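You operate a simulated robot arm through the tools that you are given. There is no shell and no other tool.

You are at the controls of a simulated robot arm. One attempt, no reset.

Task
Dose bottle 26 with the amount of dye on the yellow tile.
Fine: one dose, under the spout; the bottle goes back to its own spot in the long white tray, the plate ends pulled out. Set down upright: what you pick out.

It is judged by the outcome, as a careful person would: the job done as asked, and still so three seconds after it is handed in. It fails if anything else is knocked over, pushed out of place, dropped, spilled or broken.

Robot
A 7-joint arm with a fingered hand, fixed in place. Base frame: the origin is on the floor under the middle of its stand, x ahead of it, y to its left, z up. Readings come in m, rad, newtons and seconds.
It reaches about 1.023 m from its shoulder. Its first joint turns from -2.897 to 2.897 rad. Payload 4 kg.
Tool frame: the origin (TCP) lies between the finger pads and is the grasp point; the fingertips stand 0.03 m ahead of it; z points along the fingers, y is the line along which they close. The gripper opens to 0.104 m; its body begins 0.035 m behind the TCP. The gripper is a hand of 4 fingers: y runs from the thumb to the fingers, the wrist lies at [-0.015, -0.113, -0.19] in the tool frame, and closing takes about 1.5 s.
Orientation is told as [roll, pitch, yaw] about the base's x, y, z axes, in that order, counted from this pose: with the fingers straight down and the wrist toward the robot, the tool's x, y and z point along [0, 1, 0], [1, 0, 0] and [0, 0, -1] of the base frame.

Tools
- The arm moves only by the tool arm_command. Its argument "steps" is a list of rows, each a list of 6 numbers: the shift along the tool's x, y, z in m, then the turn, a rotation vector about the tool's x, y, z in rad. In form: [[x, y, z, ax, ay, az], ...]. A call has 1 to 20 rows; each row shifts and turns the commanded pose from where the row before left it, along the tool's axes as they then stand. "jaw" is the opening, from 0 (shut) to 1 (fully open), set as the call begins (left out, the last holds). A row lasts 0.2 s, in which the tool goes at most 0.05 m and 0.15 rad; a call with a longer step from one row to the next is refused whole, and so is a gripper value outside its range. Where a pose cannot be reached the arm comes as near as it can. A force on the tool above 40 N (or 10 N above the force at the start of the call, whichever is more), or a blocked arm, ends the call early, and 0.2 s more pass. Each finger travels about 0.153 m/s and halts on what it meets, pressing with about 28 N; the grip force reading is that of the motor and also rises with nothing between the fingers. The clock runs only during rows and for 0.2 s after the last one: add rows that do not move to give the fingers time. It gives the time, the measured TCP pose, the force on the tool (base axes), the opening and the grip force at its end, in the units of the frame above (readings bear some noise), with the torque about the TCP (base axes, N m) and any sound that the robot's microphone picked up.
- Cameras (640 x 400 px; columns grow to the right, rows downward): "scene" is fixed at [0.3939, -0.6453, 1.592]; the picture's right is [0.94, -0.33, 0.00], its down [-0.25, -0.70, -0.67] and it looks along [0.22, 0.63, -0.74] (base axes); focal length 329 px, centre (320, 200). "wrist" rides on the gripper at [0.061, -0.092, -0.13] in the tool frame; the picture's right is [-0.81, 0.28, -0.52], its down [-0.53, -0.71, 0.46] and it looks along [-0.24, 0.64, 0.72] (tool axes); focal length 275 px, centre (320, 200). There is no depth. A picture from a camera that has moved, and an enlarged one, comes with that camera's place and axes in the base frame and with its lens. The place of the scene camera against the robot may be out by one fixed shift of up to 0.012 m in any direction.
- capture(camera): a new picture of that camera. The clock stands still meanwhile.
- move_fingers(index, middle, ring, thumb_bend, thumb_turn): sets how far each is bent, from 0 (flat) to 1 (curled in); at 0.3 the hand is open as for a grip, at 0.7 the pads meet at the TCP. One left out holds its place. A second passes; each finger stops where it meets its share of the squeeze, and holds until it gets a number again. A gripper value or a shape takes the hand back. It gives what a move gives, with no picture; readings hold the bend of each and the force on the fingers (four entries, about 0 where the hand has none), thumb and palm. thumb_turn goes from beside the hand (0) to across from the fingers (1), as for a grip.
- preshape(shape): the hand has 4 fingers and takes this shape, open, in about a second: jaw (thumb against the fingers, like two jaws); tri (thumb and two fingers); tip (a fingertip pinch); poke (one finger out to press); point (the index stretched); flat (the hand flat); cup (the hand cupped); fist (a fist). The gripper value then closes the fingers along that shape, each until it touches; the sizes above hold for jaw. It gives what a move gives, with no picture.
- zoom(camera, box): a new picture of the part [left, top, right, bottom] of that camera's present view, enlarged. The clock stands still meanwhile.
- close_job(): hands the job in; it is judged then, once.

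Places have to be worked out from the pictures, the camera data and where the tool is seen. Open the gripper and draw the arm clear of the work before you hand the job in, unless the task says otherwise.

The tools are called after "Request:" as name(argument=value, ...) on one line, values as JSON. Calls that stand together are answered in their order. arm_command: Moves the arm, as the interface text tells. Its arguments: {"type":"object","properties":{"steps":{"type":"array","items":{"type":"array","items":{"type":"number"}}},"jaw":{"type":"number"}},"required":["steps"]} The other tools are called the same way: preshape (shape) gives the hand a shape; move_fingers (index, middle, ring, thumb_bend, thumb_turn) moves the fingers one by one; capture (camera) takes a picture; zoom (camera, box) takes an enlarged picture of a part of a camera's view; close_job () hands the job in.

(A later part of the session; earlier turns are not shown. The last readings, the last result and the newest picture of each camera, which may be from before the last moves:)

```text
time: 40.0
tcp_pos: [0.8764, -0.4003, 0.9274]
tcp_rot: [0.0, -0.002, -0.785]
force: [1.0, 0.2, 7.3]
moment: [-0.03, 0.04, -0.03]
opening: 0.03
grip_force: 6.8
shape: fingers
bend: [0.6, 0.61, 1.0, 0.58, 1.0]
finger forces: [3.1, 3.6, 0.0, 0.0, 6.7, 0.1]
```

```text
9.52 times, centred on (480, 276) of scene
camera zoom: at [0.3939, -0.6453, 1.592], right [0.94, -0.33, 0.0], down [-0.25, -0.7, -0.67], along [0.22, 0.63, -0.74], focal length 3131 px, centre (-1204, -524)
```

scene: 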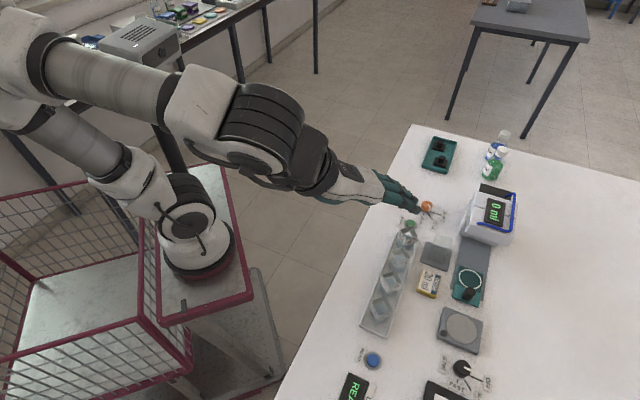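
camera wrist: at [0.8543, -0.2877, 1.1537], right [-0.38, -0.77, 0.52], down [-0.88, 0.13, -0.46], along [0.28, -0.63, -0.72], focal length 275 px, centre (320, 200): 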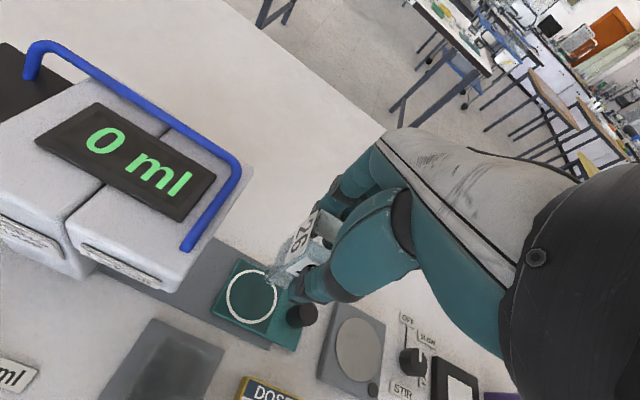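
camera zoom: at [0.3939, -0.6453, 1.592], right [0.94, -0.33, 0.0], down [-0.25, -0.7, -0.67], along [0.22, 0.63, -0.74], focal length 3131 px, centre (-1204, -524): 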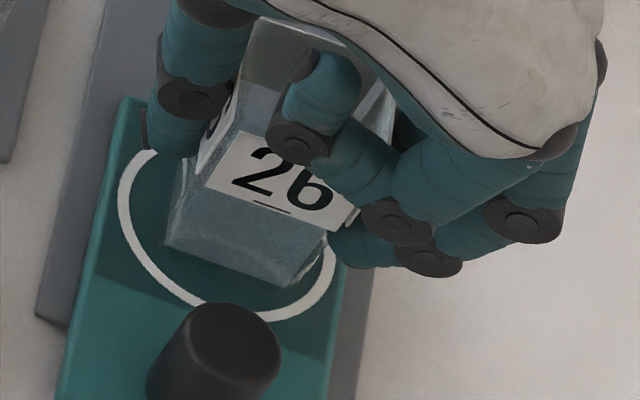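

Contact is felt (7.3 N upward) at z≈0.927, and the bottle stands inside the ring. I'll ease off 2 mm of downward press, then release with a modest opening.

Request:
arm_command(steps=[[0, 0, -0.001, 0, 0, 0], [0, 0, -0.0008, 0, 0, 0], [0, 0, 0, 0, 0, 0]])

Request:
move_fingers(index=0.5, middle=0.5, thumb_bend=0.49)

Request:
zoom(camera="scene", box=[440, 235, 520, 297])

Request:
zoom(camera="wrist", box=[210, 180, 350, 300])

```text
time: 40.8
tcp_pos: [0.8768, -0.3987, 0.9279]
tcp_rot: [0.001, -0.001, -0.784]
force: [1.0, 0.0, -0.8]
moment: [0.01, 0.01, 0.01]
opening: 0.0303
grip_force: 6.2
shape: fingers
bend: [0.6, 0.61, 1.0, 0.58, 1.0]
finger forces: [3.1, 3.2, 0.0, 0.0, 6.2, 0.0]
```

```text
time: 41.8
tcp_pos: [0.8769, -0.3993, 0.9287]
tcp_rot: [0.002, -0.001, -0.786]
force: [0.6, -0.2, -0.3]
moment: [0.03, 0.01, -0.01]
opening: 0.0527
grip_force: 0.0
shape: fingers
bend: [0.5, 0.5, 1.0, 0.49, 1.0]
finger forces: [0.0, 0.0, 0.1, 0.1, 0.0, 0.0]
```

```text
6.45 times, centred on (480, 266) of scene
camera zoom: at [0.3939, -0.6453, 1.592], right [0.94, -0.33, 0.0], down [-0.25, -0.7, -0.67], along [0.22, 0.63, -0.74], focal length 2121 px, centre (-712, -226)
```

zoom: 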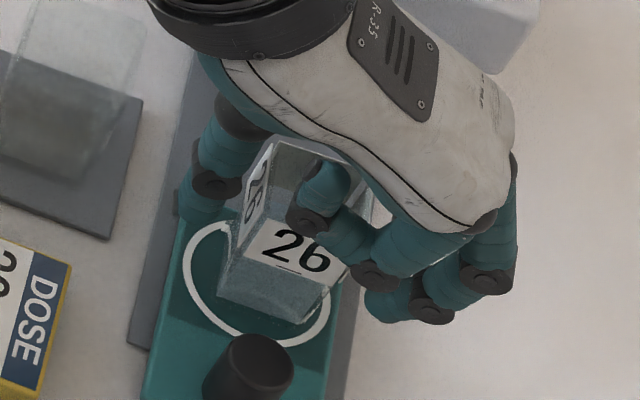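

```text
3.33 times, centred on (280, 240) of wrist
camera zoom: at [0.8557, -0.2918, 1.0602], right [-0.38, -0.77, 0.52], down [-0.88, 0.13, -0.46], along [0.28, -0.63, -0.72], focal length 918 px, centre (453, 67)
```

zoom: 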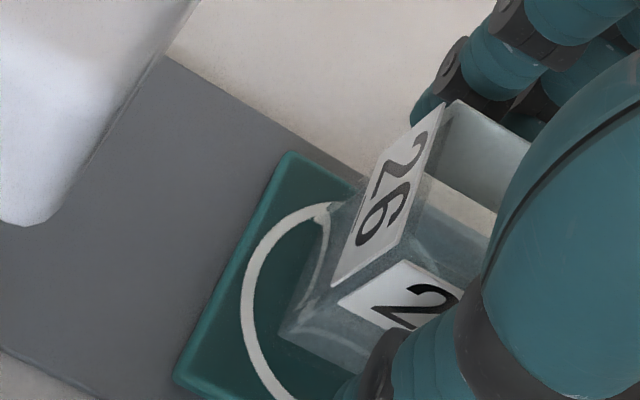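

The bottle stands free in the ring, fingers clear. I'll rise straight up to z≈1.04.

Request:
arm_command(steps=[[0, 0, -0.008, 0, 0, 0], [0, 0, -0.012, 0, 0, 0], [0, 0, -0.02, 0, 0, 0], [0, 0, -0.025, 0, 0, 0], [0, 0, -0.025, 0, 0, 0], [0, 0, -0.025, 0, 0, 0], [0, 0, 0, 0, 0, 0]])

Request:
zoom(camera="scene", box=[440, 235, 520, 315])

Request:
zoom(camera="wrist", box=[180, 220, 340, 360])

```text
time: 43.4
tcp_pos: [0.8761, -0.4001, 1.0435]
tcp_rot: [-0.001, 0.0, -0.785]
force: [0.4, -0.3, 0.0]
moment: [0.01, -0.03, -0.01]
opening: 0.0526
grip_force: 0.0
shape: fingers
bend: [0.5, 0.5, 1.0, 0.49, 1.0]
finger forces: [0.0, 0.0, 0.1, 0.0, 0.1, 0.1]
```

```text
5.00 times, centred on (480, 275) of scene
camera zoom: at [0.3939, -0.6453, 1.592], right [0.94, -0.33, 0.0], down [-0.25, -0.7, -0.67], along [0.22, 0.63, -0.74], focal length 1644 px, centre (-480, -175)
```

zoom: 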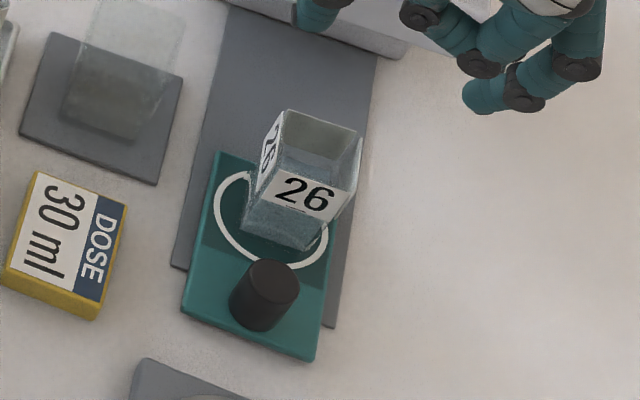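

```text
2.86 times, centred on (260, 290) of wrist
camera zoom: at [0.8563, -0.2921, 1.1757], right [-0.38, -0.77, 0.52], down [-0.88, 0.13, -0.46], along [0.28, -0.63, -0.72], focal length 786 px, centre (491, -57)
```

zoom: 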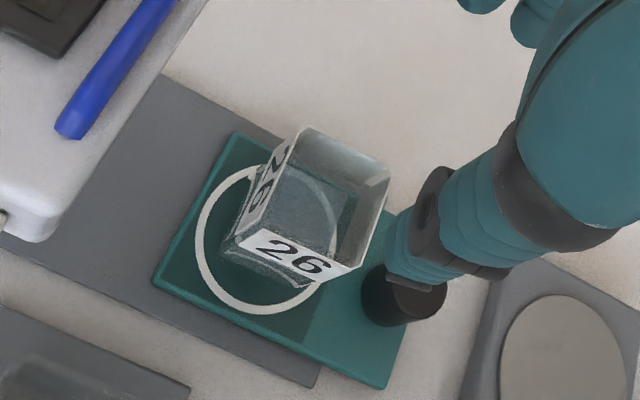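

The bottle is nicely centred. Next I'll set up to pinch the plate's knob: back off along the rail, turn the hand to yaw −30° and lean it 40° so the palm trails away from the pump head and the glass box.

Request:
arm_command(steps=[[-0.028, 0, -0.005, 0, 0, 0], [-0.028, 0, -0.005, 0, 0, 0], [-0.028, 0, 0, 0, 0, 0], [-0.028, -0.003, 0, 0, 0, 0], [0, 0, 0, 0, 0, -0.13], [0, 0, 0, 0, 0, -0.132], [0, 0, 0, -0.0302, 0.1127, 0], [0, 0, 0, -0.0302, 0.1127, 0], [0, 0, 0, -0.0302, 0.1127, 0], [0, 0, 0, -0.0302, 0.1127, 0], [0, 0, 0, -0.0302, 0.1127, 0], [0, 0, 0, -0.0302, 0.1127, 0], [0, 0, 0, 0, 0, 0]])

Request:
capture(camera="scene")

Request:
capture(camera="wrist")

```text
time: 46.2
tcp_pos: [0.7953, -0.4781, 1.0532]
tcp_rot: [0.684, -0.168, -0.583]
force: [-0.3, 0.0, 0.0]
moment: [0.02, -0.02, 0.03]
opening: 0.0526
grip_force: 0.0
shape: fingers
bend: [0.5, 0.5, 1.0, 0.49, 1.0]
finger forces: [0.0, 0.0, 0.0, 0.0, 0.1, 0.0]
```

```text
taken
```

scene: 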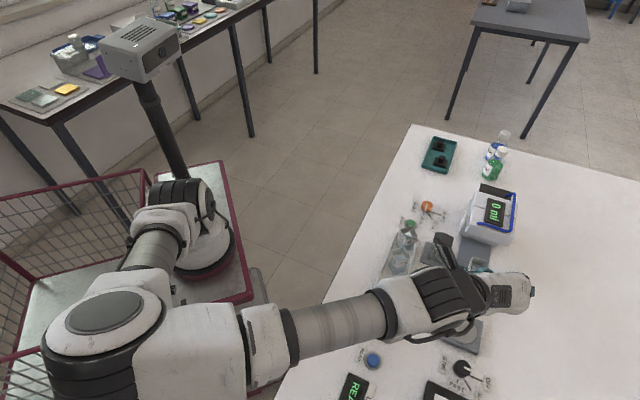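

```text
taken
camera wrist: at [0.6814, -0.4441, 1.1767], right [-0.28, -0.96, -0.06], down [-0.56, 0.22, -0.8], along [0.78, -0.19, -0.6], focal length 275 px, centre (320, 200)
```

wrist: 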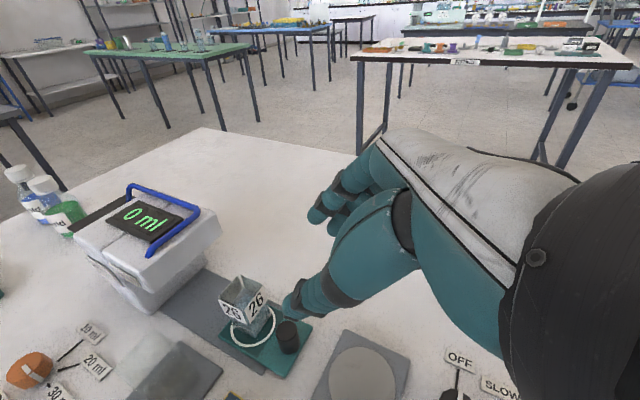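

The pose came out as planned. I'll zoom in to locate the knob precisely from here before approaching.

Request:
zoom(camera="wrist", box=[210, 260, 350, 390])

Request:
zoom(camera="scene", box=[420, 220, 560, 340])

```text
3.08 times, centred on (280, 325) of wrist
camera zoom: at [0.6814, -0.4441, 1.1767], right [-0.28, -0.96, -0.06], down [-0.56, 0.22, -0.8], along [0.78, -0.19, -0.6], focal length 847 px, centre (443, -185)
```

zoom: 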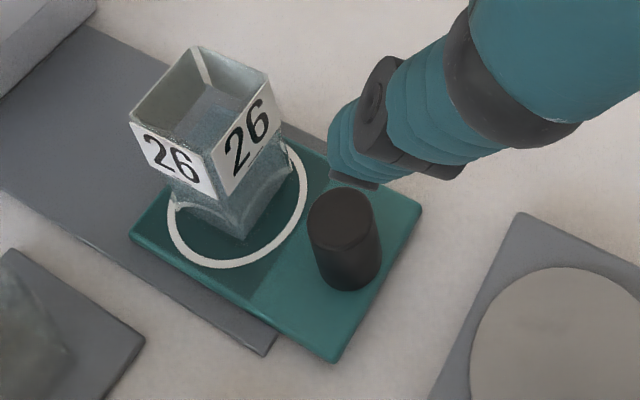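

```text
3.33 times, centred on (490, 280) of scene
camera zoom: at [0.3939, -0.6453, 1.592], right [0.94, -0.33, 0.0], down [-0.25, -0.7, -0.67], along [0.22, 0.63, -0.74], focal length 1096 px, centre (-247, -67)
```

zoom: 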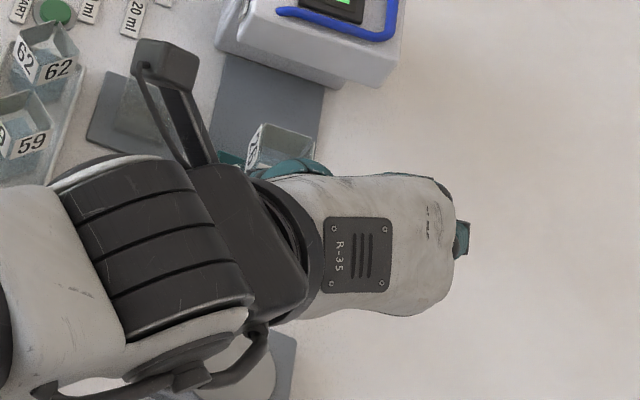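

Knob located at ≈(0.836, -0.435). I'll first drop straight down to z≈0.966 behind the knob, then approach along the finger direction.

Request:
arm_command(steps=[[-0.0134, -0.004, 0.01666, 0, 0, 0], [-0.0134, -0.004, 0.01666, 0, 0, 0], [-0.0134, -0.004, 0.01666, 0, 0, 0], [-0.0134, -0.004, 0.01666, 0, 0, 0], [0, 0, 0, 0, 0, 0], [0, 0, 0, 0, 0, 0]])

Request:
capture(camera="wrist")

Request:
zoom(camera="scene", box=[420, 220, 560, 340])

```text
time: 47.6
tcp_pos: [0.795, -0.4773, 0.9661]
tcp_rot: [0.685, -0.167, -0.582]
force: [0.3, -0.4, -0.2]
moment: [0.03, -0.02, -0.01]
opening: 0.053
grip_force: 0.0
shape: fingers
bend: [0.5, 0.5, 1.0, 0.49, 1.0]
finger forces: [0.0, 0.0, 0.1, 0.1, 0.0, 0.0]
```

```text
taken
camera wrist: at [0.681, -0.4433, 1.0891], right [-0.28, -0.96, -0.06], down [-0.56, 0.22, -0.8], along [0.78, -0.19, -0.6], focal length 275 px, centre (320, 200)
```

wrist: 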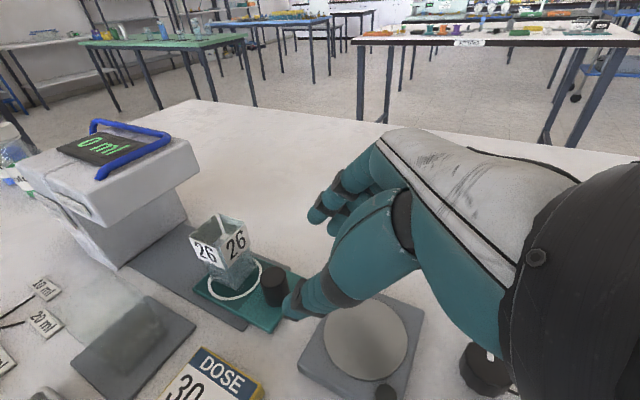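

```text
3.33 times, centred on (490, 280) of scene
camera zoom: at [0.3939, -0.6453, 1.592], right [0.94, -0.33, 0.0], down [-0.25, -0.7, -0.67], along [0.22, 0.63, -0.74], focal length 1096 px, centre (-247, -67)
```

zoom: 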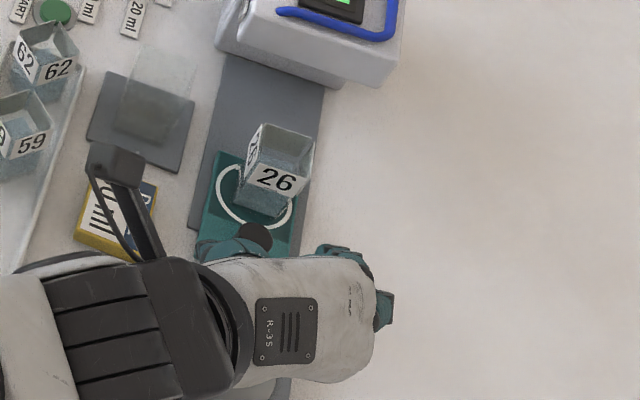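

This low view shows the pump's overhang; I'll zoom to check the spout position and clearance, and the thumb relative to the knob.

Request:
zoom(camera="wrist", box=[20, 110, 200, 280])

Request:
zoom(camera="wrist", box=[180, 190, 360, 340])

```text
2.35 times, centred on (110, 195) of wrist
camera zoom: at [0.681, -0.4433, 1.0891], right [-0.28, -0.96, -0.06], down [-0.56, 0.22, -0.8], along [0.78, -0.19, -0.6], focal length 648 px, centre (814, 212)
```

zoom: 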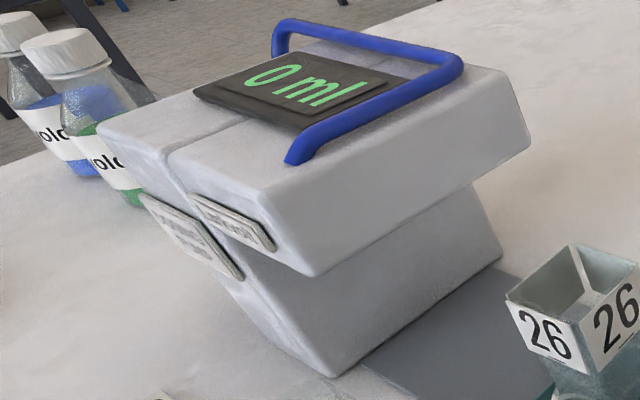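

```text
2.67 times, centred on (270, 265) of wrist
camera zoom: at [0.681, -0.4433, 1.0891], right [-0.28, -0.96, -0.06], down [-0.56, 0.22, -0.8], along [0.78, -0.19, -0.6], focal length 734 px, centre (453, 27)
```

zoom: 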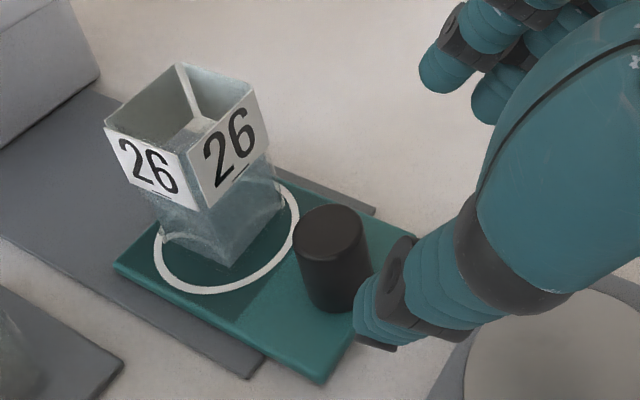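

The spout is tucked under the head; bottle rim looks lower than the head's underside. I'll approach the knob along the finger direction by 5 cm, then check.

Request:
arm_command(steps=[[0, 0, 0.0125, 0, 0, 0], [0, 0, 0.0125, 0, 0, 0], [0, 0, 0.0125, 0, 0, 0], [0, 0, 0.0125, 0, 0, 0], [0, 0, 0, 0, 0, 0]])

Request:
zoom(camera="wrist", box=[180, 150, 360, 300])

Request:
zoom(camera="scene", box=[430, 235, 530, 325])

```text
time: 48.8
tcp_pos: [0.8176, -0.4549, 0.9267]
tcp_rot: [0.683, -0.17, -0.582]
force: [-0.4, -0.1, 0.4]
moment: [0.02, -0.01, -0.02]
opening: 0.0528
grip_force: 0.0
shape: fingers
bend: [0.5, 0.5, 1.0, 0.49, 1.0]
finger forces: [0.1, 0.1, 0.0, 0.0, 0.1, 0.1]
```

```text
2.67 times, centred on (270, 225) of wrist
camera zoom: at [0.7046, -0.4206, 1.0509], right [-0.28, -0.96, -0.06], down [-0.56, 0.22, -0.8], along [0.78, -0.19, -0.6], focal length 734 px, centre (453, 133)
```

zoom: 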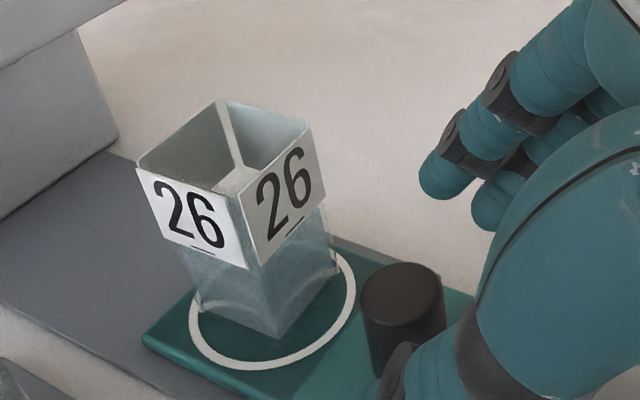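

```text
4.44 times, centred on (480, 280) of scene
camera zoom: at [0.3939, -0.6453, 1.592], right [0.94, -0.33, 0.0], down [-0.25, -0.7, -0.67], along [0.22, 0.63, -0.74], focal length 1461 px, centre (-391, -156)
```

zoom: 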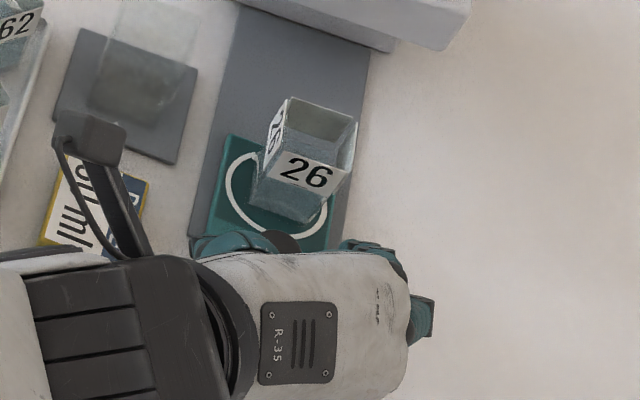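

The geometry is as computed. I'll open the index a bit more to keep it away from the bottle (pinching only with thumb and middle), then make the final approach so they straddle the knob.

Request:
move_fingers(index=0.4, middle=0.5, thumb_bend=0.49)

Request:
arm_command(steps=[[0.0014, 0.0004, 0.009, 0, 0, 0], [0.0014, 0.0004, 0.009, 0, 0, 0], [0.0014, 0.0003, 0.0094, 0, 0, 0], [0, 0, 0, 0, 0, 0], [0, 0, 0, 0, 0, 0]])

Request:
zoom(camera="wrist", box=[180, 150, 360, 300])

Request:
zoom(camera="scene", box=[430, 235, 530, 325])

```text
time: 49.8
tcp_pos: [0.818, -0.4545, 0.9278]
tcp_rot: [0.683, -0.168, -0.582]
force: [0.3, 0.1, -0.6]
moment: [0.01, 0.0, 0.03]
opening: 0.0658
grip_force: 0.0
shape: fingers
bend: [0.4, 0.5, 1.0, 0.49, 1.0]
finger forces: [0.0, 0.0, 0.0, 0.0, 0.1, 0.0]
```

```text
time: 51.0
tcp_pos: [0.8312, -0.4399, 0.9106]
tcp_rot: [0.686, -0.169, -0.583]
force: [-0.2, -0.1, 0.1]
moment: [0.02, 0.0, -0.01]
opening: 0.0658
grip_force: 0.0
shape: fingers
bend: [0.4, 0.5, 1.0, 0.49, 1.0]
finger forces: [0.0, 0.1, 0.1, 0.0, 0.1, 0.1]
```

```text
2.67 times, centred on (270, 225) of wrist
camera zoom: at [0.7188, -0.4054, 1.0332], right [-0.28, -0.96, -0.06], down [-0.56, 0.22, -0.8], along [0.78, -0.19, -0.6], focal length 734 px, centre (453, 133)
```

zoom: 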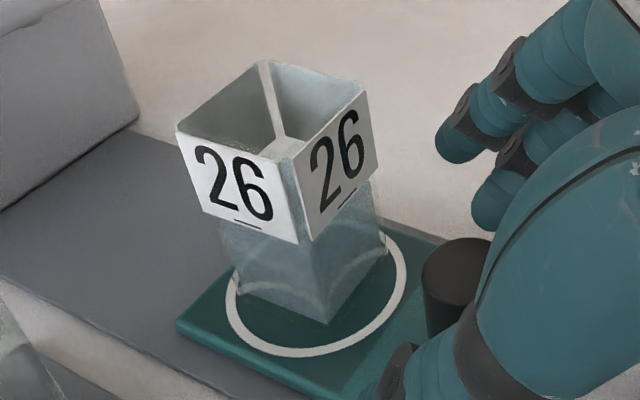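

```text
4.44 times, centred on (480, 280) of scene
camera zoom: at [0.3939, -0.6453, 1.592], right [0.94, -0.33, 0.0], down [-0.25, -0.7, -0.67], along [0.22, 0.63, -0.74], focal length 1461 px, centre (-391, -156)
```

zoom: 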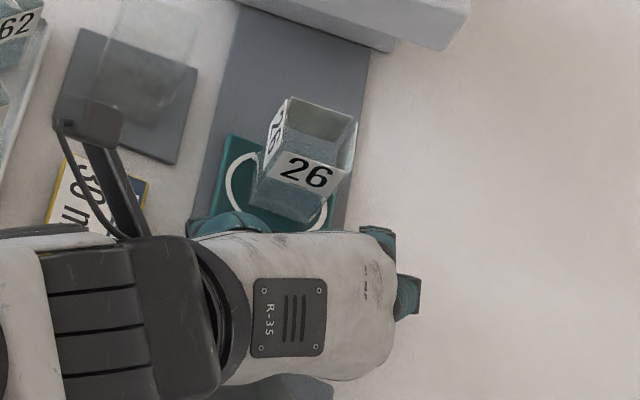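

Thumb and middle straddle the knob with no contact yet. I'll close those two on it.

Request:
move_fingers(middle=0.68, thumb_bend=0.68)

Request:
zoom(camera="wrist", box=[230, 150, 390, 290])

Request:
zoom(camera="scene", box=[430, 235, 530, 325])

```text
time: 52.0
tcp_pos: [0.8312, -0.4391, 0.9102]
tcp_rot: [0.684, -0.167, -0.581]
force: [0.2, -0.7, 0.1]
moment: [-0.02, -0.02, 0.02]
opening: 0.047
grip_force: 3.3
shape: fingers
bend: [0.4, 0.65, 1.0, 0.64, 1.0]
finger forces: [0.1, 3.0, 0.0, 0.0, 2.9, 0.0]
```

```text
2.86 times, centred on (310, 220) of wrist
camera zoom: at [0.7188, -0.4054, 1.0332], right [-0.28, -0.96, -0.06], down [-0.56, 0.22, -0.8], along [0.78, -0.19, -0.6], focal length 786 px, centre (349, 143)
```

zoom: 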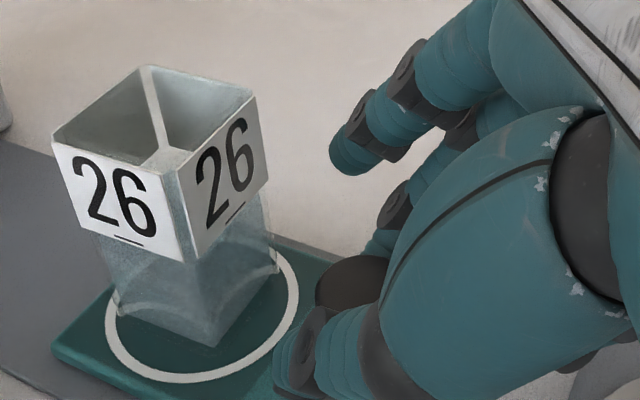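

```text
4.44 times, centred on (480, 280) of scene
camera zoom: at [0.3939, -0.6453, 1.592], right [0.94, -0.33, 0.0], down [-0.25, -0.7, -0.67], along [0.22, 0.63, -0.74], focal length 1461 px, centre (-391, -156)
```

zoom: 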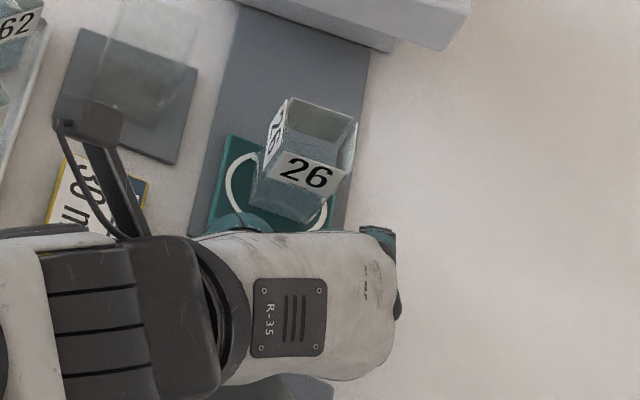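

The knob is pinched evenly (≈3 N each side). I'll push the plate in 1.5 cm as a test, slowly, and check that plate and bottle move together.

Request:
arm_command(steps=[[0.0022, 0.0006, 0.0019, 0, 0, 0], [0.0037, 0.001, 0.0032, 0, 0, 0], [0.0037, 0.001, 0.0032, 0, 0, 0], [0.0015, 0.0004, 0.0013, 0, 0, 0], [0, 0, 0, 0, 0, 0]])

Request:
zoom(camera="wrist", box=[200, 130, 380, 290])

Request:
zoom(camera="scene", box=[430, 235, 530, 325])

```text
time: 53.2
tcp_pos: [0.8429, -0.4277, 0.9105]
tcp_rot: [0.684, -0.167, -0.582]
force: [0.9, -0.5, -2.1]
moment: [-0.04, 0.0, 0.02]
opening: 0.0469
grip_force: 2.8
shape: fingers
bend: [0.4, 0.65, 1.0, 0.65, 1.0]
finger forces: [0.0, 3.1, 0.0, 0.1, 2.6, 0.0]
```

```text
2.50 times, centred on (290, 210) of wrist
camera zoom: at [0.7295, -0.3942, 1.0335], right [-0.28, -0.96, -0.06], down [-0.56, 0.22, -0.8], along [0.78, -0.19, -0.6], focal length 688 px, centre (395, 175)
```

zoom: 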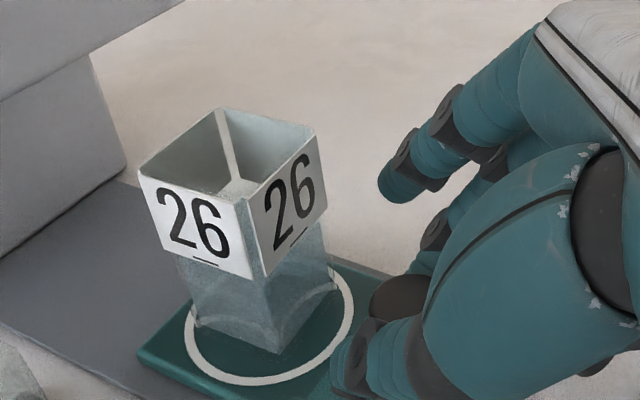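

```text
4.44 times, centred on (480, 280) of scene
camera zoom: at [0.3939, -0.6453, 1.592], right [0.94, -0.33, 0.0], down [-0.25, -0.7, -0.67], along [0.22, 0.63, -0.74], focal length 1461 px, centre (-391, -156)
```

zoom: 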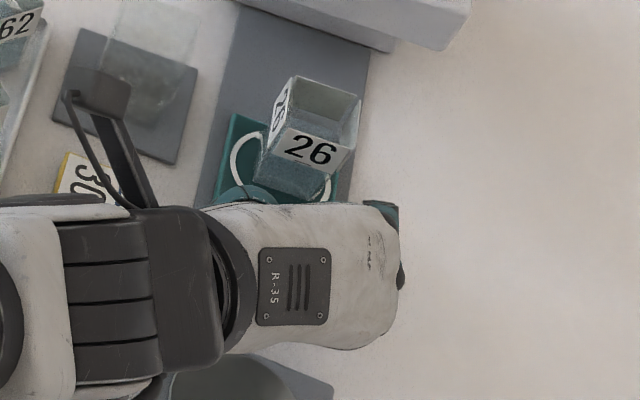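

Plate, bottle and hand move together smoothly. I'll push in another 4.5 cm.

Request:
arm_command(steps=[[0.0022, 0.0006, 0.0019, 0, 0, 0], [0.0044, 0.0012, 0.0039, 0, 0, 0], [0.0044, 0.0012, 0.0039, 0, 0, 0], [0.0044, 0.0012, 0.0039, 0, 0, 0], [0.0044, 0.0012, 0.0039, 0, 0, 0], [0.0044, 0.0012, 0.0039, 0, 0, 0], [0.0044, 0.0012, 0.0039, 0, 0, 0], [0.0044, 0.0012, 0.0039, 0, 0, 0], [0, 0, 0, 0, 0, 0]])

Request:
capture(camera="wrist")

Request:
zoom(camera="scene", box=[420, 200, 540, 310])

```text
time: 55.2
tcp_pos: [0.8754, -0.3982, 0.9102]
tcp_rot: [0.682, -0.169, -0.583]
force: [-1.4, 0.8, -0.3]
moment: [0.01, 0.01, 0.01]
opening: 0.0474
grip_force: 3.2
shape: fingers
bend: [0.4, 0.65, 1.0, 0.64, 1.0]
finger forces: [0.0, 2.3, 0.1, 0.0, 3.9, 0.1]
```

```text
taken
camera wrist: at [0.7615, -0.3638, 1.0333], right [-0.28, -0.96, -0.06], down [-0.56, 0.22, -0.8], along [0.78, -0.19, -0.6], focal length 275 px, centre (320, 200)
```

wrist: 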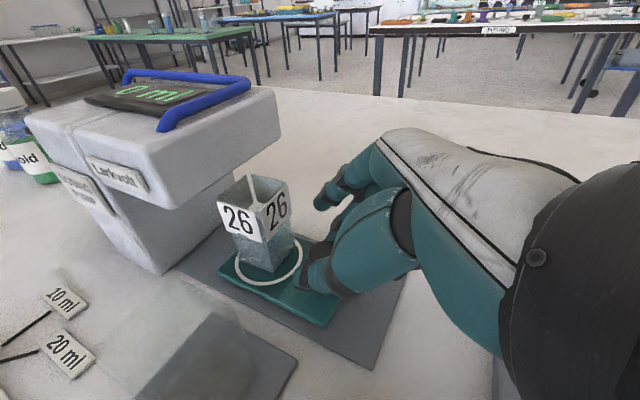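

```text
3.64 times, centred on (480, 255) of scene
camera zoom: at [0.3939, -0.6453, 1.592], right [0.94, -0.33, 0.0], down [-0.25, -0.7, -0.67], along [0.22, 0.63, -0.74], focal length 1195 px, centre (-262, 0)
```

zoom: 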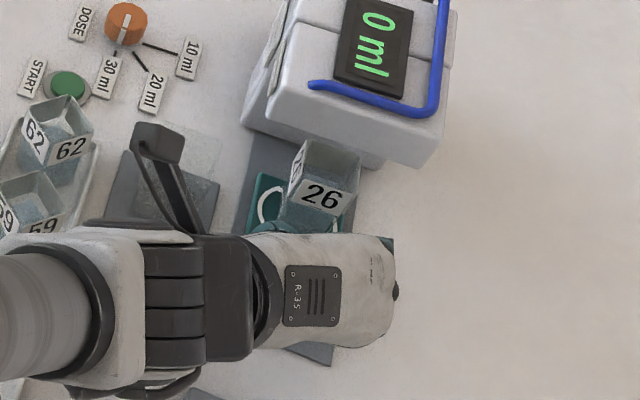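

About 6 cm pushed so far. Before going under the head, I'll zoom to check the bottle rim against the head's underside and any spout.

Request:
zoom(camera="wrist", box=[130, 90, 320, 260])

Request:
zoom(camera="scene", box=[460, 215, 530, 275])

```text
2.35 times, centred on (225, 175) of wrist
camera zoom: at [0.7615, -0.3638, 1.0333], right [-0.28, -0.96, -0.06], down [-0.56, 0.22, -0.8], along [0.78, -0.19, -0.6], focal length 648 px, centre (544, 259)
```

zoom: 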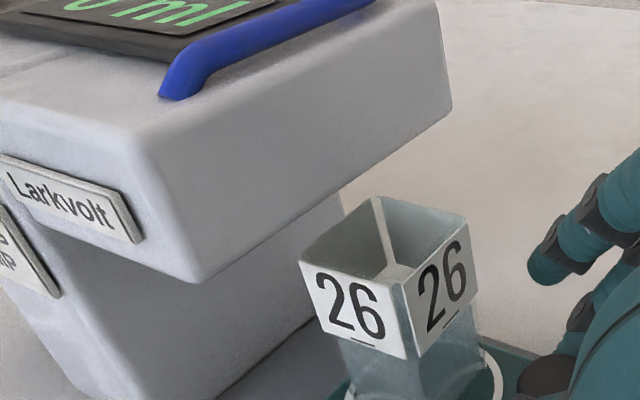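

```text
6.67 times, centred on (495, 245) of scene
camera zoom: at [0.3939, -0.6453, 1.592], right [0.94, -0.33, 0.0], down [-0.25, -0.7, -0.67], along [0.22, 0.63, -0.74], focal length 2192 px, centre (-847, -100)
```

zoom: 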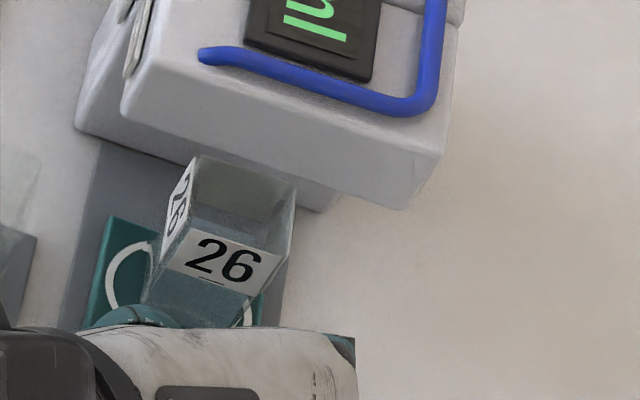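

The rim is at z≈0.931, about 17 mm below the head's underside (0.948) — clear. I'll push in another 3 cm.

Request:
arm_command(steps=[[0.0022, 0.0006, 0.0019, 0, 0, 0], [0.0037, 0.001, 0.0032, 0, 0, 0], [0.0037, 0.001, 0.0032, 0, 0, 0], [0.0037, 0.001, 0.0032, 0, 0, 0], [0.0037, 0.001, 0.0032, 0, 0, 0], [0.0037, 0.001, 0.0032, 0, 0, 0], [0.0015, 0.0004, 0.0013, 0, 0, 0], [0, 0, 0, 0, 0, 0]])

Request:
zoom(camera="wrist", box=[130, 90, 320, 260])

Request:
zoom(camera="scene", box=[420, 200, 540, 310])

```text
time: 57.0
tcp_pos: [0.8945, -0.375, 0.91]
tcp_rot: [0.681, -0.167, -0.581]
force: [1.4, -0.2, 0.4]
moment: [-0.03, -0.02, -0.01]
opening: 0.0461
grip_force: 3.0
shape: fingers
bend: [0.4, 0.65, 1.0, 0.65, 1.0]
finger forces: [0.0, 3.0, 0.0, 0.0, 2.3, 0.0]
```

```text
2.35 times, centred on (225, 175) of wrist
camera zoom: at [0.7819, -0.3415, 1.0334], right [-0.28, -0.96, -0.06], down [-0.56, 0.22, -0.8], along [0.78, -0.19, -0.6], focal length 648 px, centre (544, 259)
```

zoom: 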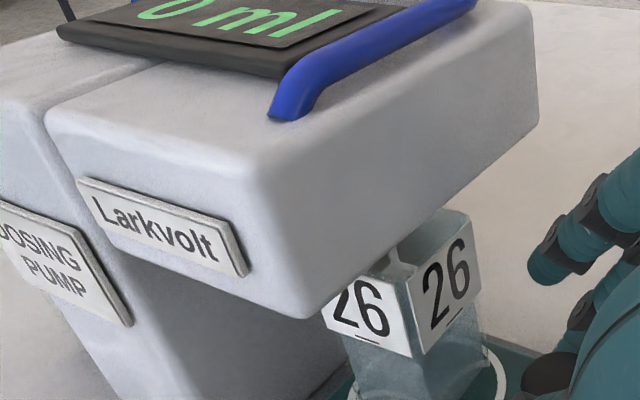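

```text
3.64 times, centred on (480, 255) of scene
camera zoom: at [0.3939, -0.6453, 1.592], right [0.94, -0.33, 0.0], down [-0.25, -0.7, -0.67], along [0.22, 0.63, -0.74], focal length 1195 px, centre (-262, 0)
```

zoom: 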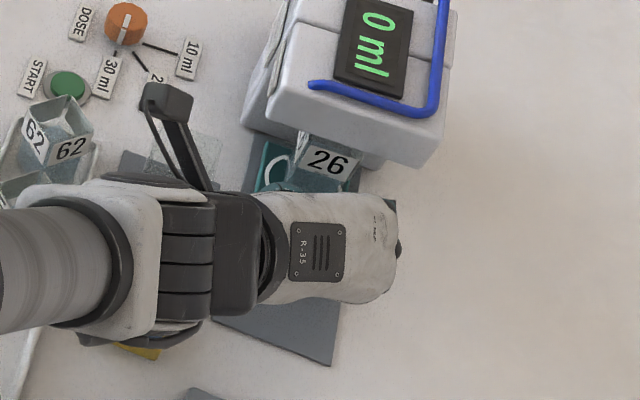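

Nearly in. I'll look at the glass box beside the hand before the final push.

Request:
capture(camera="wrist")

Request:
zoom(camera="scene", box=[425, 225, 485, 275])

```text
taken
camera wrist: at [0.7819, -0.3415, 1.0334], right [-0.28, -0.96, -0.06], down [-0.56, 0.22, -0.8], along [0.78, -0.19, -0.6], focal length 275 px, centre (320, 200)
```

wrist: 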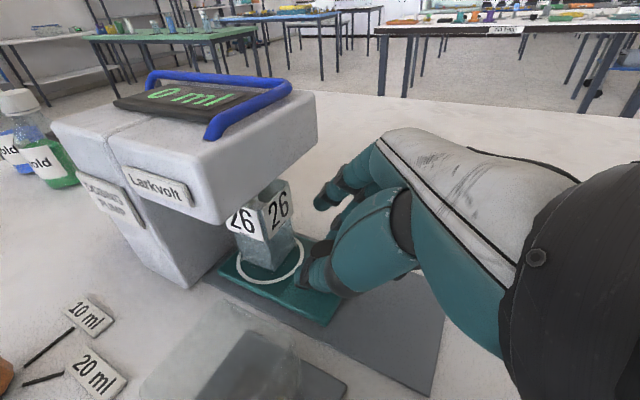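

```text
8.00 times, centred on (455, 250) of scene
camera zoom: at [0.3939, -0.6453, 1.592], right [0.94, -0.33, 0.0], down [-0.25, -0.7, -0.67], along [0.22, 0.63, -0.74], focal length 2630 px, centre (-760, -200)
```

zoom: 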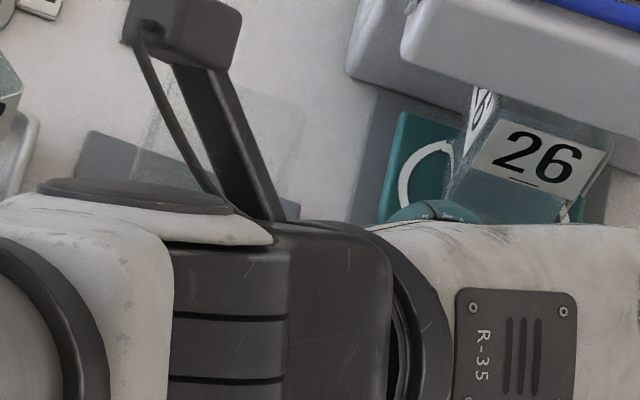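

The thumb and hand are clear of the glass box. I'll advance in 3 mm increments watching the force for the end stop.

Request:
arm_command(steps=[[0.0022, 0.0006, 0.0019, 0, 0, 0], [0.0015, 0.0004, 0.0013, 0, 0, 0], [0, 0, 0, 0, 0, 0]])

Request:
zoom(camera="wrist", box=[190, 190, 330, 320])

```text
time: 57.8
tcp_pos: [0.8993, -0.372, 0.9101]
tcp_rot: [0.683, -0.168, -0.581]
force: [-0.6, 0.2, -0.1]
moment: [0.03, 0.02, -0.04]
opening: 0.0445
grip_force: 1.6
shape: fingers
bend: [0.4, 0.66, 1.0, 0.66, 1.0]
finger forces: [0.1, 1.3, 0.0, 0.0, 1.8, 0.1]
```

```text
3.08 times, centred on (260, 255) of wrist
camera zoom: at [0.7859, -0.3381, 1.0336], right [-0.28, -0.96, -0.06], down [-0.56, 0.22, -0.8], along [0.78, -0.19, -0.6], focal length 847 px, centre (505, 31)
```

zoom: 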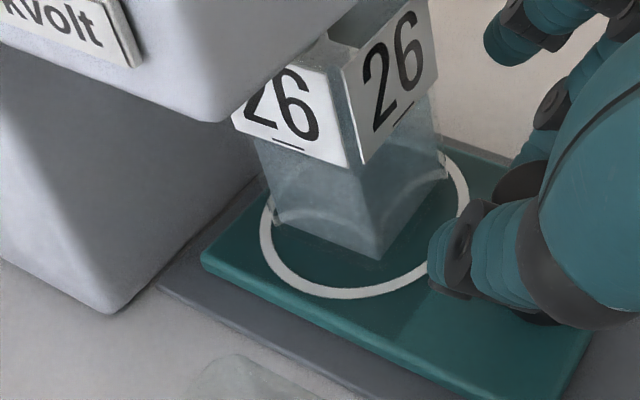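

The grip forces dropped and the hand advanced slightly more than the plate, so the plate is either at its stop or slipping in the pinch. I'll open, back off, close the fingers together and push the knob squarely from behind to tell which.

Request:
move_fingers(middle=0.5, thumb_bend=0.5)

Request:
arm_command(steps=[[0, 0, -0.012, 0, 0, 0], [0, 0, -0.016, 0, 0, 0], [0, 0, -0.016, 0, 0, 0], [0, 0, -0.016, 0, 0, 0], [0, 0, 0, 0, 0, 0]])

Request:
capture(camera="wrist")

Request:
zoom(camera="scene", box=[440, 200, 540, 290])

```text
time: 58.8
tcp_pos: [0.8984, -0.3713, 0.9096]
tcp_rot: [0.685, -0.166, -0.584]
force: [0.0, 0.6, 1.4]
moment: [0.01, 0.02, 0.0]
opening: 0.0645
grip_force: 0.2
shape: fingers
bend: [0.4, 0.5, 1.0, 0.5, 1.0]
finger forces: [0.0, 0.1, 0.0, 0.0, 0.1, 0.1]
```

```text
time: 60.0
tcp_pos: [0.871, -0.4013, 0.9559]
tcp_rot: [0.684, -0.168, -0.583]
force: [0.5, 0.8, -0.4]
moment: [0.0, 0.01, -0.02]
opening: 0.0646
grip_force: 0.2
shape: fingers
bend: [0.4, 0.5, 1.0, 0.5, 1.0]
finger forces: [0.0, 0.0, 0.1, 0.0, 0.1, 0.0]
```

```text
taken
camera wrist: at [0.7589, -0.3669, 1.0796], right [-0.28, -0.96, -0.06], down [-0.56, 0.22, -0.8], along [0.78, -0.19, -0.6], focal length 275 px, centre (320, 200)
```

wrist: 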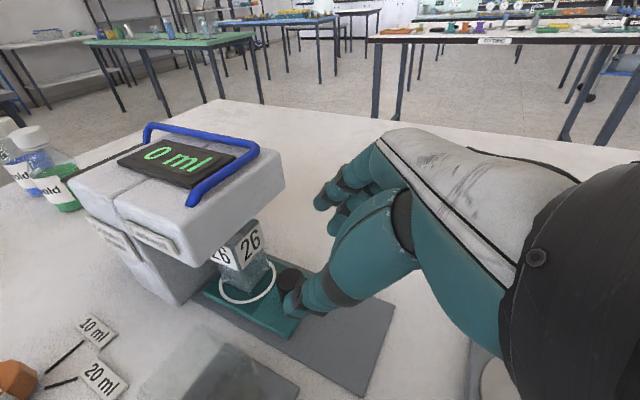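

```text
4.44 times, centred on (490, 245) of scene
camera zoom: at [0.3939, -0.6453, 1.592], right [0.94, -0.33, 0.0], down [-0.25, -0.7, -0.67], along [0.22, 0.63, -0.74], focal length 1461 px, centre (-436, 0)
```

zoom: 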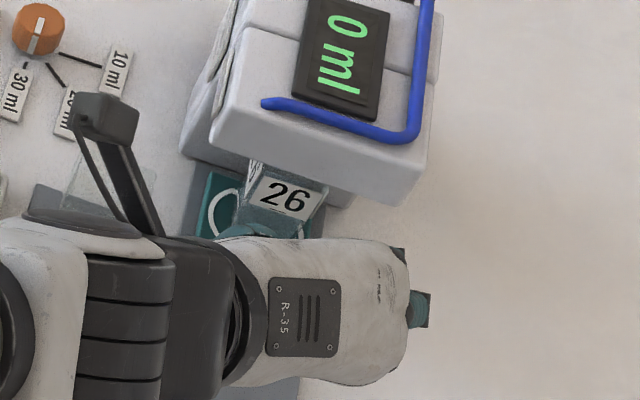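

Let me zoom on the plate and pump column to measure how far in the plate is.

Request:
zoom(camera="wrist", box=[170, 200, 340, 350])

```text
2.67 times, centred on (255, 275) of wrist
camera zoom: at [0.7589, -0.3669, 1.0796], right [-0.28, -0.96, -0.06], down [-0.56, 0.22, -0.8], along [0.78, -0.19, -0.6], focal length 734 px, centre (493, 0)
```

zoom: 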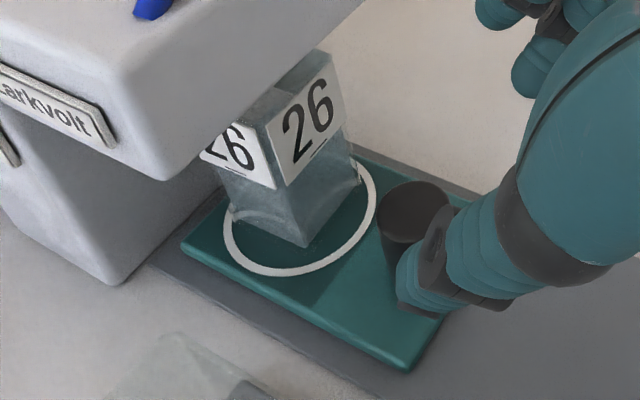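

The knob is at p≈0.373 (about 9 cm in), with ~1.4 cm left between plate edge and pump column, so it may just have slipped in the light pinch. I'll re-approach the knob and pinch harder for the final push.

Request:
arm_command(steps=[[-0.0011, -0.0003, 0.0139, 0, 0, 0], [-0.0012, -0.0003, 0.0139, 0, 0, 0], [-0.0011, -0.0003, 0.0138, 0, 0, 0], [-0.0012, -0.0003, 0.0138, 0, 0, 0], [0, 0, 0, 0, 0, 0]])

Request:
move_fingers(middle=0.78, thumb_bend=0.78)

Request:
zoom(camera="wrist", box=[190, 180, 350, 320])

```text
time: 61.2
tcp_pos: [0.895, -0.3767, 0.9095]
tcp_rot: [0.685, -0.167, -0.584]
force: [-0.6, 0.0, 0.4]
moment: [0.02, -0.02, 0.0]
opening: 0.0644
grip_force: 0.0
shape: fingers
bend: [0.4, 0.5, 1.0, 0.5, 1.0]
finger forces: [0.0, 0.1, 0.0, 0.0, 0.0, 0.1]
```

```text
time: 62.2
tcp_pos: [0.8939, -0.3768, 0.9096]
tcp_rot: [0.681, -0.166, -0.58]
force: [-1.4, 2.3, -7.2]
moment: [-0.04, 0.03, 0.01]
opening: 0.0449
grip_force: 10.7
shape: fingers
bend: [0.4, 0.64, 1.0, 0.67, 1.0]
finger forces: [0.0, 10.1, 0.1, 0.1, 11.4, 0.0]
```

```text
2.86 times, centred on (270, 250) of wrist
camera zoom: at [0.7809, -0.343, 1.0331], right [-0.28, -0.96, -0.06], down [-0.56, 0.22, -0.8], along [0.78, -0.19, -0.6], focal length 786 px, centre (463, 57)
```

zoom: 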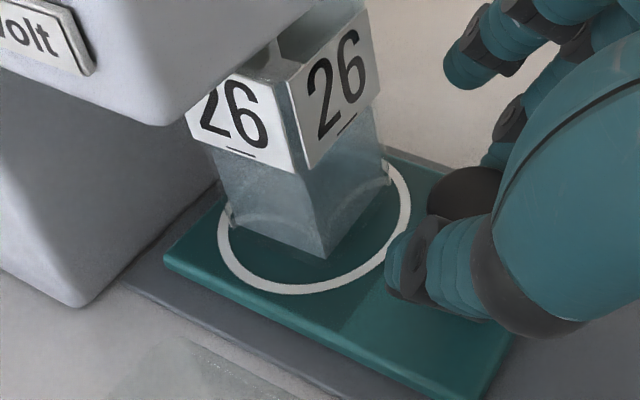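

Firm pinch now (10–11 N). I'll push another 5 mm and watch force and plate position.

Request:
arm_command(steps=[[0.0015, 0.0004, 0.0013, 0, 0, 0], [0.0015, 0.0004, 0.0013, 0, 0, 0], [0.0007, 0.0002, 0.0006, 0, 0, 0], [0, 0, 0, 0, 0, 0]])

Request:
zoom(camera="wrist", box=[190, 180, 350, 320])

```text
time: 63.2
tcp_pos: [0.8979, -0.3723, 0.91]
tcp_rot: [0.682, -0.167, -0.583]
force: [0.0, -0.5, 0.2]
moment: [-0.04, -0.01, 0.04]
opening: 0.0246
grip_force: 0.0
shape: fingers
bend: [0.4, 0.73, 1.0, 0.78, 1.0]
finger forces: [0.0, 0.0, 0.1, 0.0, 0.2, 0.1]
```

```text
2.86 times, centred on (270, 250) of wrist
camera zoom: at [0.785, -0.3394, 1.034], right [-0.28, -0.96, -0.06], down [-0.56, 0.22, -0.8], along [0.78, -0.19, -0.6], focal length 786 px, centre (463, 57)
```

zoom: 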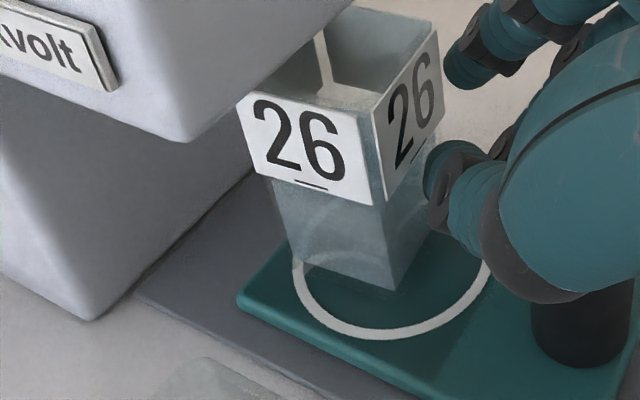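

The squeeze slipped ahead of the knob and nudged the plate back a little; the bottle is still upright. I'll look carefully before moving anything.

Request:
capture(camera="wrist")

Request:
zoom(camera="wrist", box=[230, 170, 370, 320])

Request:
zoom(camera="scene", box=[455, 215, 525, 275])

```text
taken
camera wrist: at [0.785, -0.3394, 1.034], right [-0.28, -0.96, -0.06], down [-0.56, 0.22, -0.8], along [0.78, -0.19, -0.6], focal length 275 px, centre (320, 200)
```

wrist: 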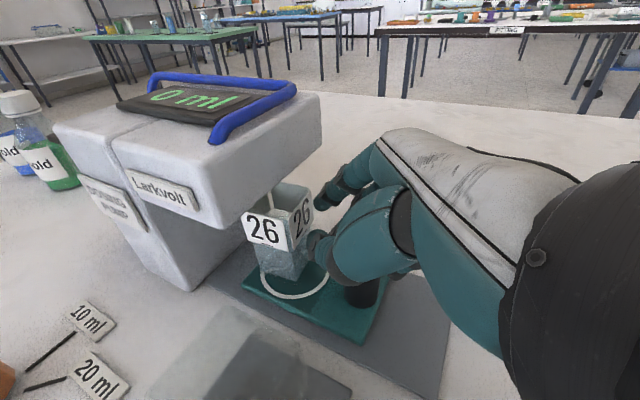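

```text
2.67 times, centred on (300, 245) of wrist
camera zoom: at [0.785, -0.3394, 1.034], right [-0.28, -0.96, -0.06], down [-0.56, 0.22, -0.8], along [0.78, -0.19, -0.6], focal length 734 px, centre (373, 80)
```

zoom: 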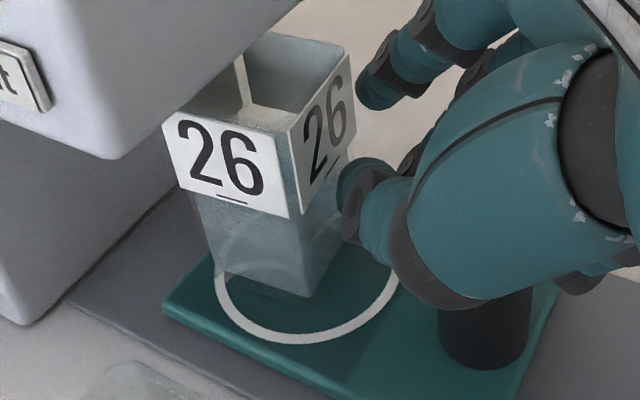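

```text
6.67 times, centred on (490, 245) of scene
camera zoom: at [0.3939, -0.6453, 1.592], right [0.94, -0.33, 0.0], down [-0.25, -0.7, -0.67], along [0.22, 0.63, -0.74], focal length 2192 px, centre (-813, -100)
```

zoom: 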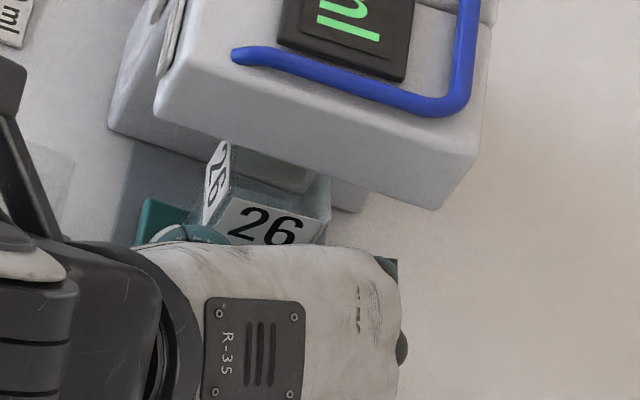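

Measurements show the plate's stop is at ~9 cm travel (it was already fully in), and my harder pinch squeezed the knob back 2 cm, shifting the bottle ~6–9 mm forward in the ring. The closed fingers now sit just in front of the knob, so I'll use them as a hook to draw the plate out slowly, then re-centre the bottle.

Request:
arm_command(steps=[[-0.0007, -0.0002, -0.0006, 0, 0, 0], [-0.0015, -0.0004, -0.0013, 0, 0, 0], [-0.0015, -0.0004, -0.0013, 0, 0, 0], [-0.0015, -0.0004, -0.0013, 0, 0, 0], [-0.0015, -0.0004, -0.0013, 0, 0, 0], [-0.0015, -0.0004, -0.0013, 0, 0, 0], [-0.0015, -0.0004, -0.0013, 0, 0, 0], [0, 0, 0, 0, 0, 0]])

Request:
zoom(camera="wrist", box=[230, 170, 370, 320])

Request:
zoom(camera="scene", box=[455, 215, 525, 275])

```text
time: 65.0
tcp_pos: [0.8875, -0.3811, 0.911]
tcp_rot: [0.683, -0.168, -0.584]
force: [0.4, -0.2, -1.0]
moment: [0.0, 0.02, 0.01]
opening: 0.0252
grip_force: 0.5
shape: fingers
bend: [0.4, 0.73, 1.0, 0.78, 1.0]
finger forces: [0.1, 0.3, 0.1, 0.1, 0.0, 0.0]
```

```text
2.67 times, centred on (300, 245) of wrist
camera zoom: at [0.7753, -0.3486, 1.0341], right [-0.28, -0.96, -0.06], down [-0.56, 0.22, -0.8], along [0.78, -0.19, -0.6], focal length 734 px, centre (373, 80)
```

zoom: 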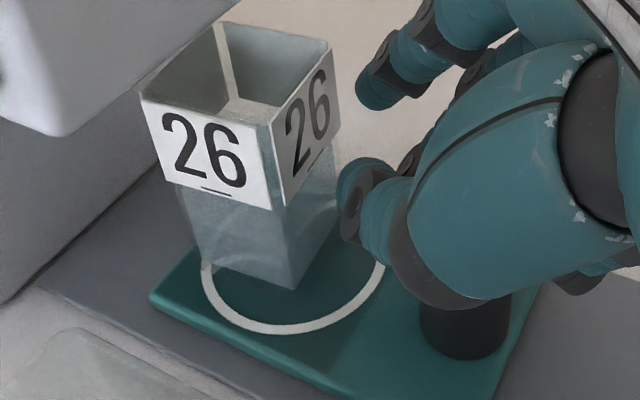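

```text
6.67 times, centred on (490, 245) of scene
camera zoom: at [0.3939, -0.6453, 1.592], right [0.94, -0.33, 0.0], down [-0.25, -0.7, -0.67], along [0.22, 0.63, -0.74], focal length 2192 px, centre (-813, -100)
```

zoom: 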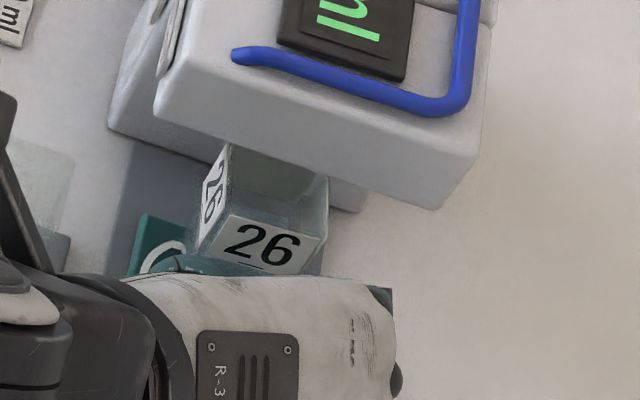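

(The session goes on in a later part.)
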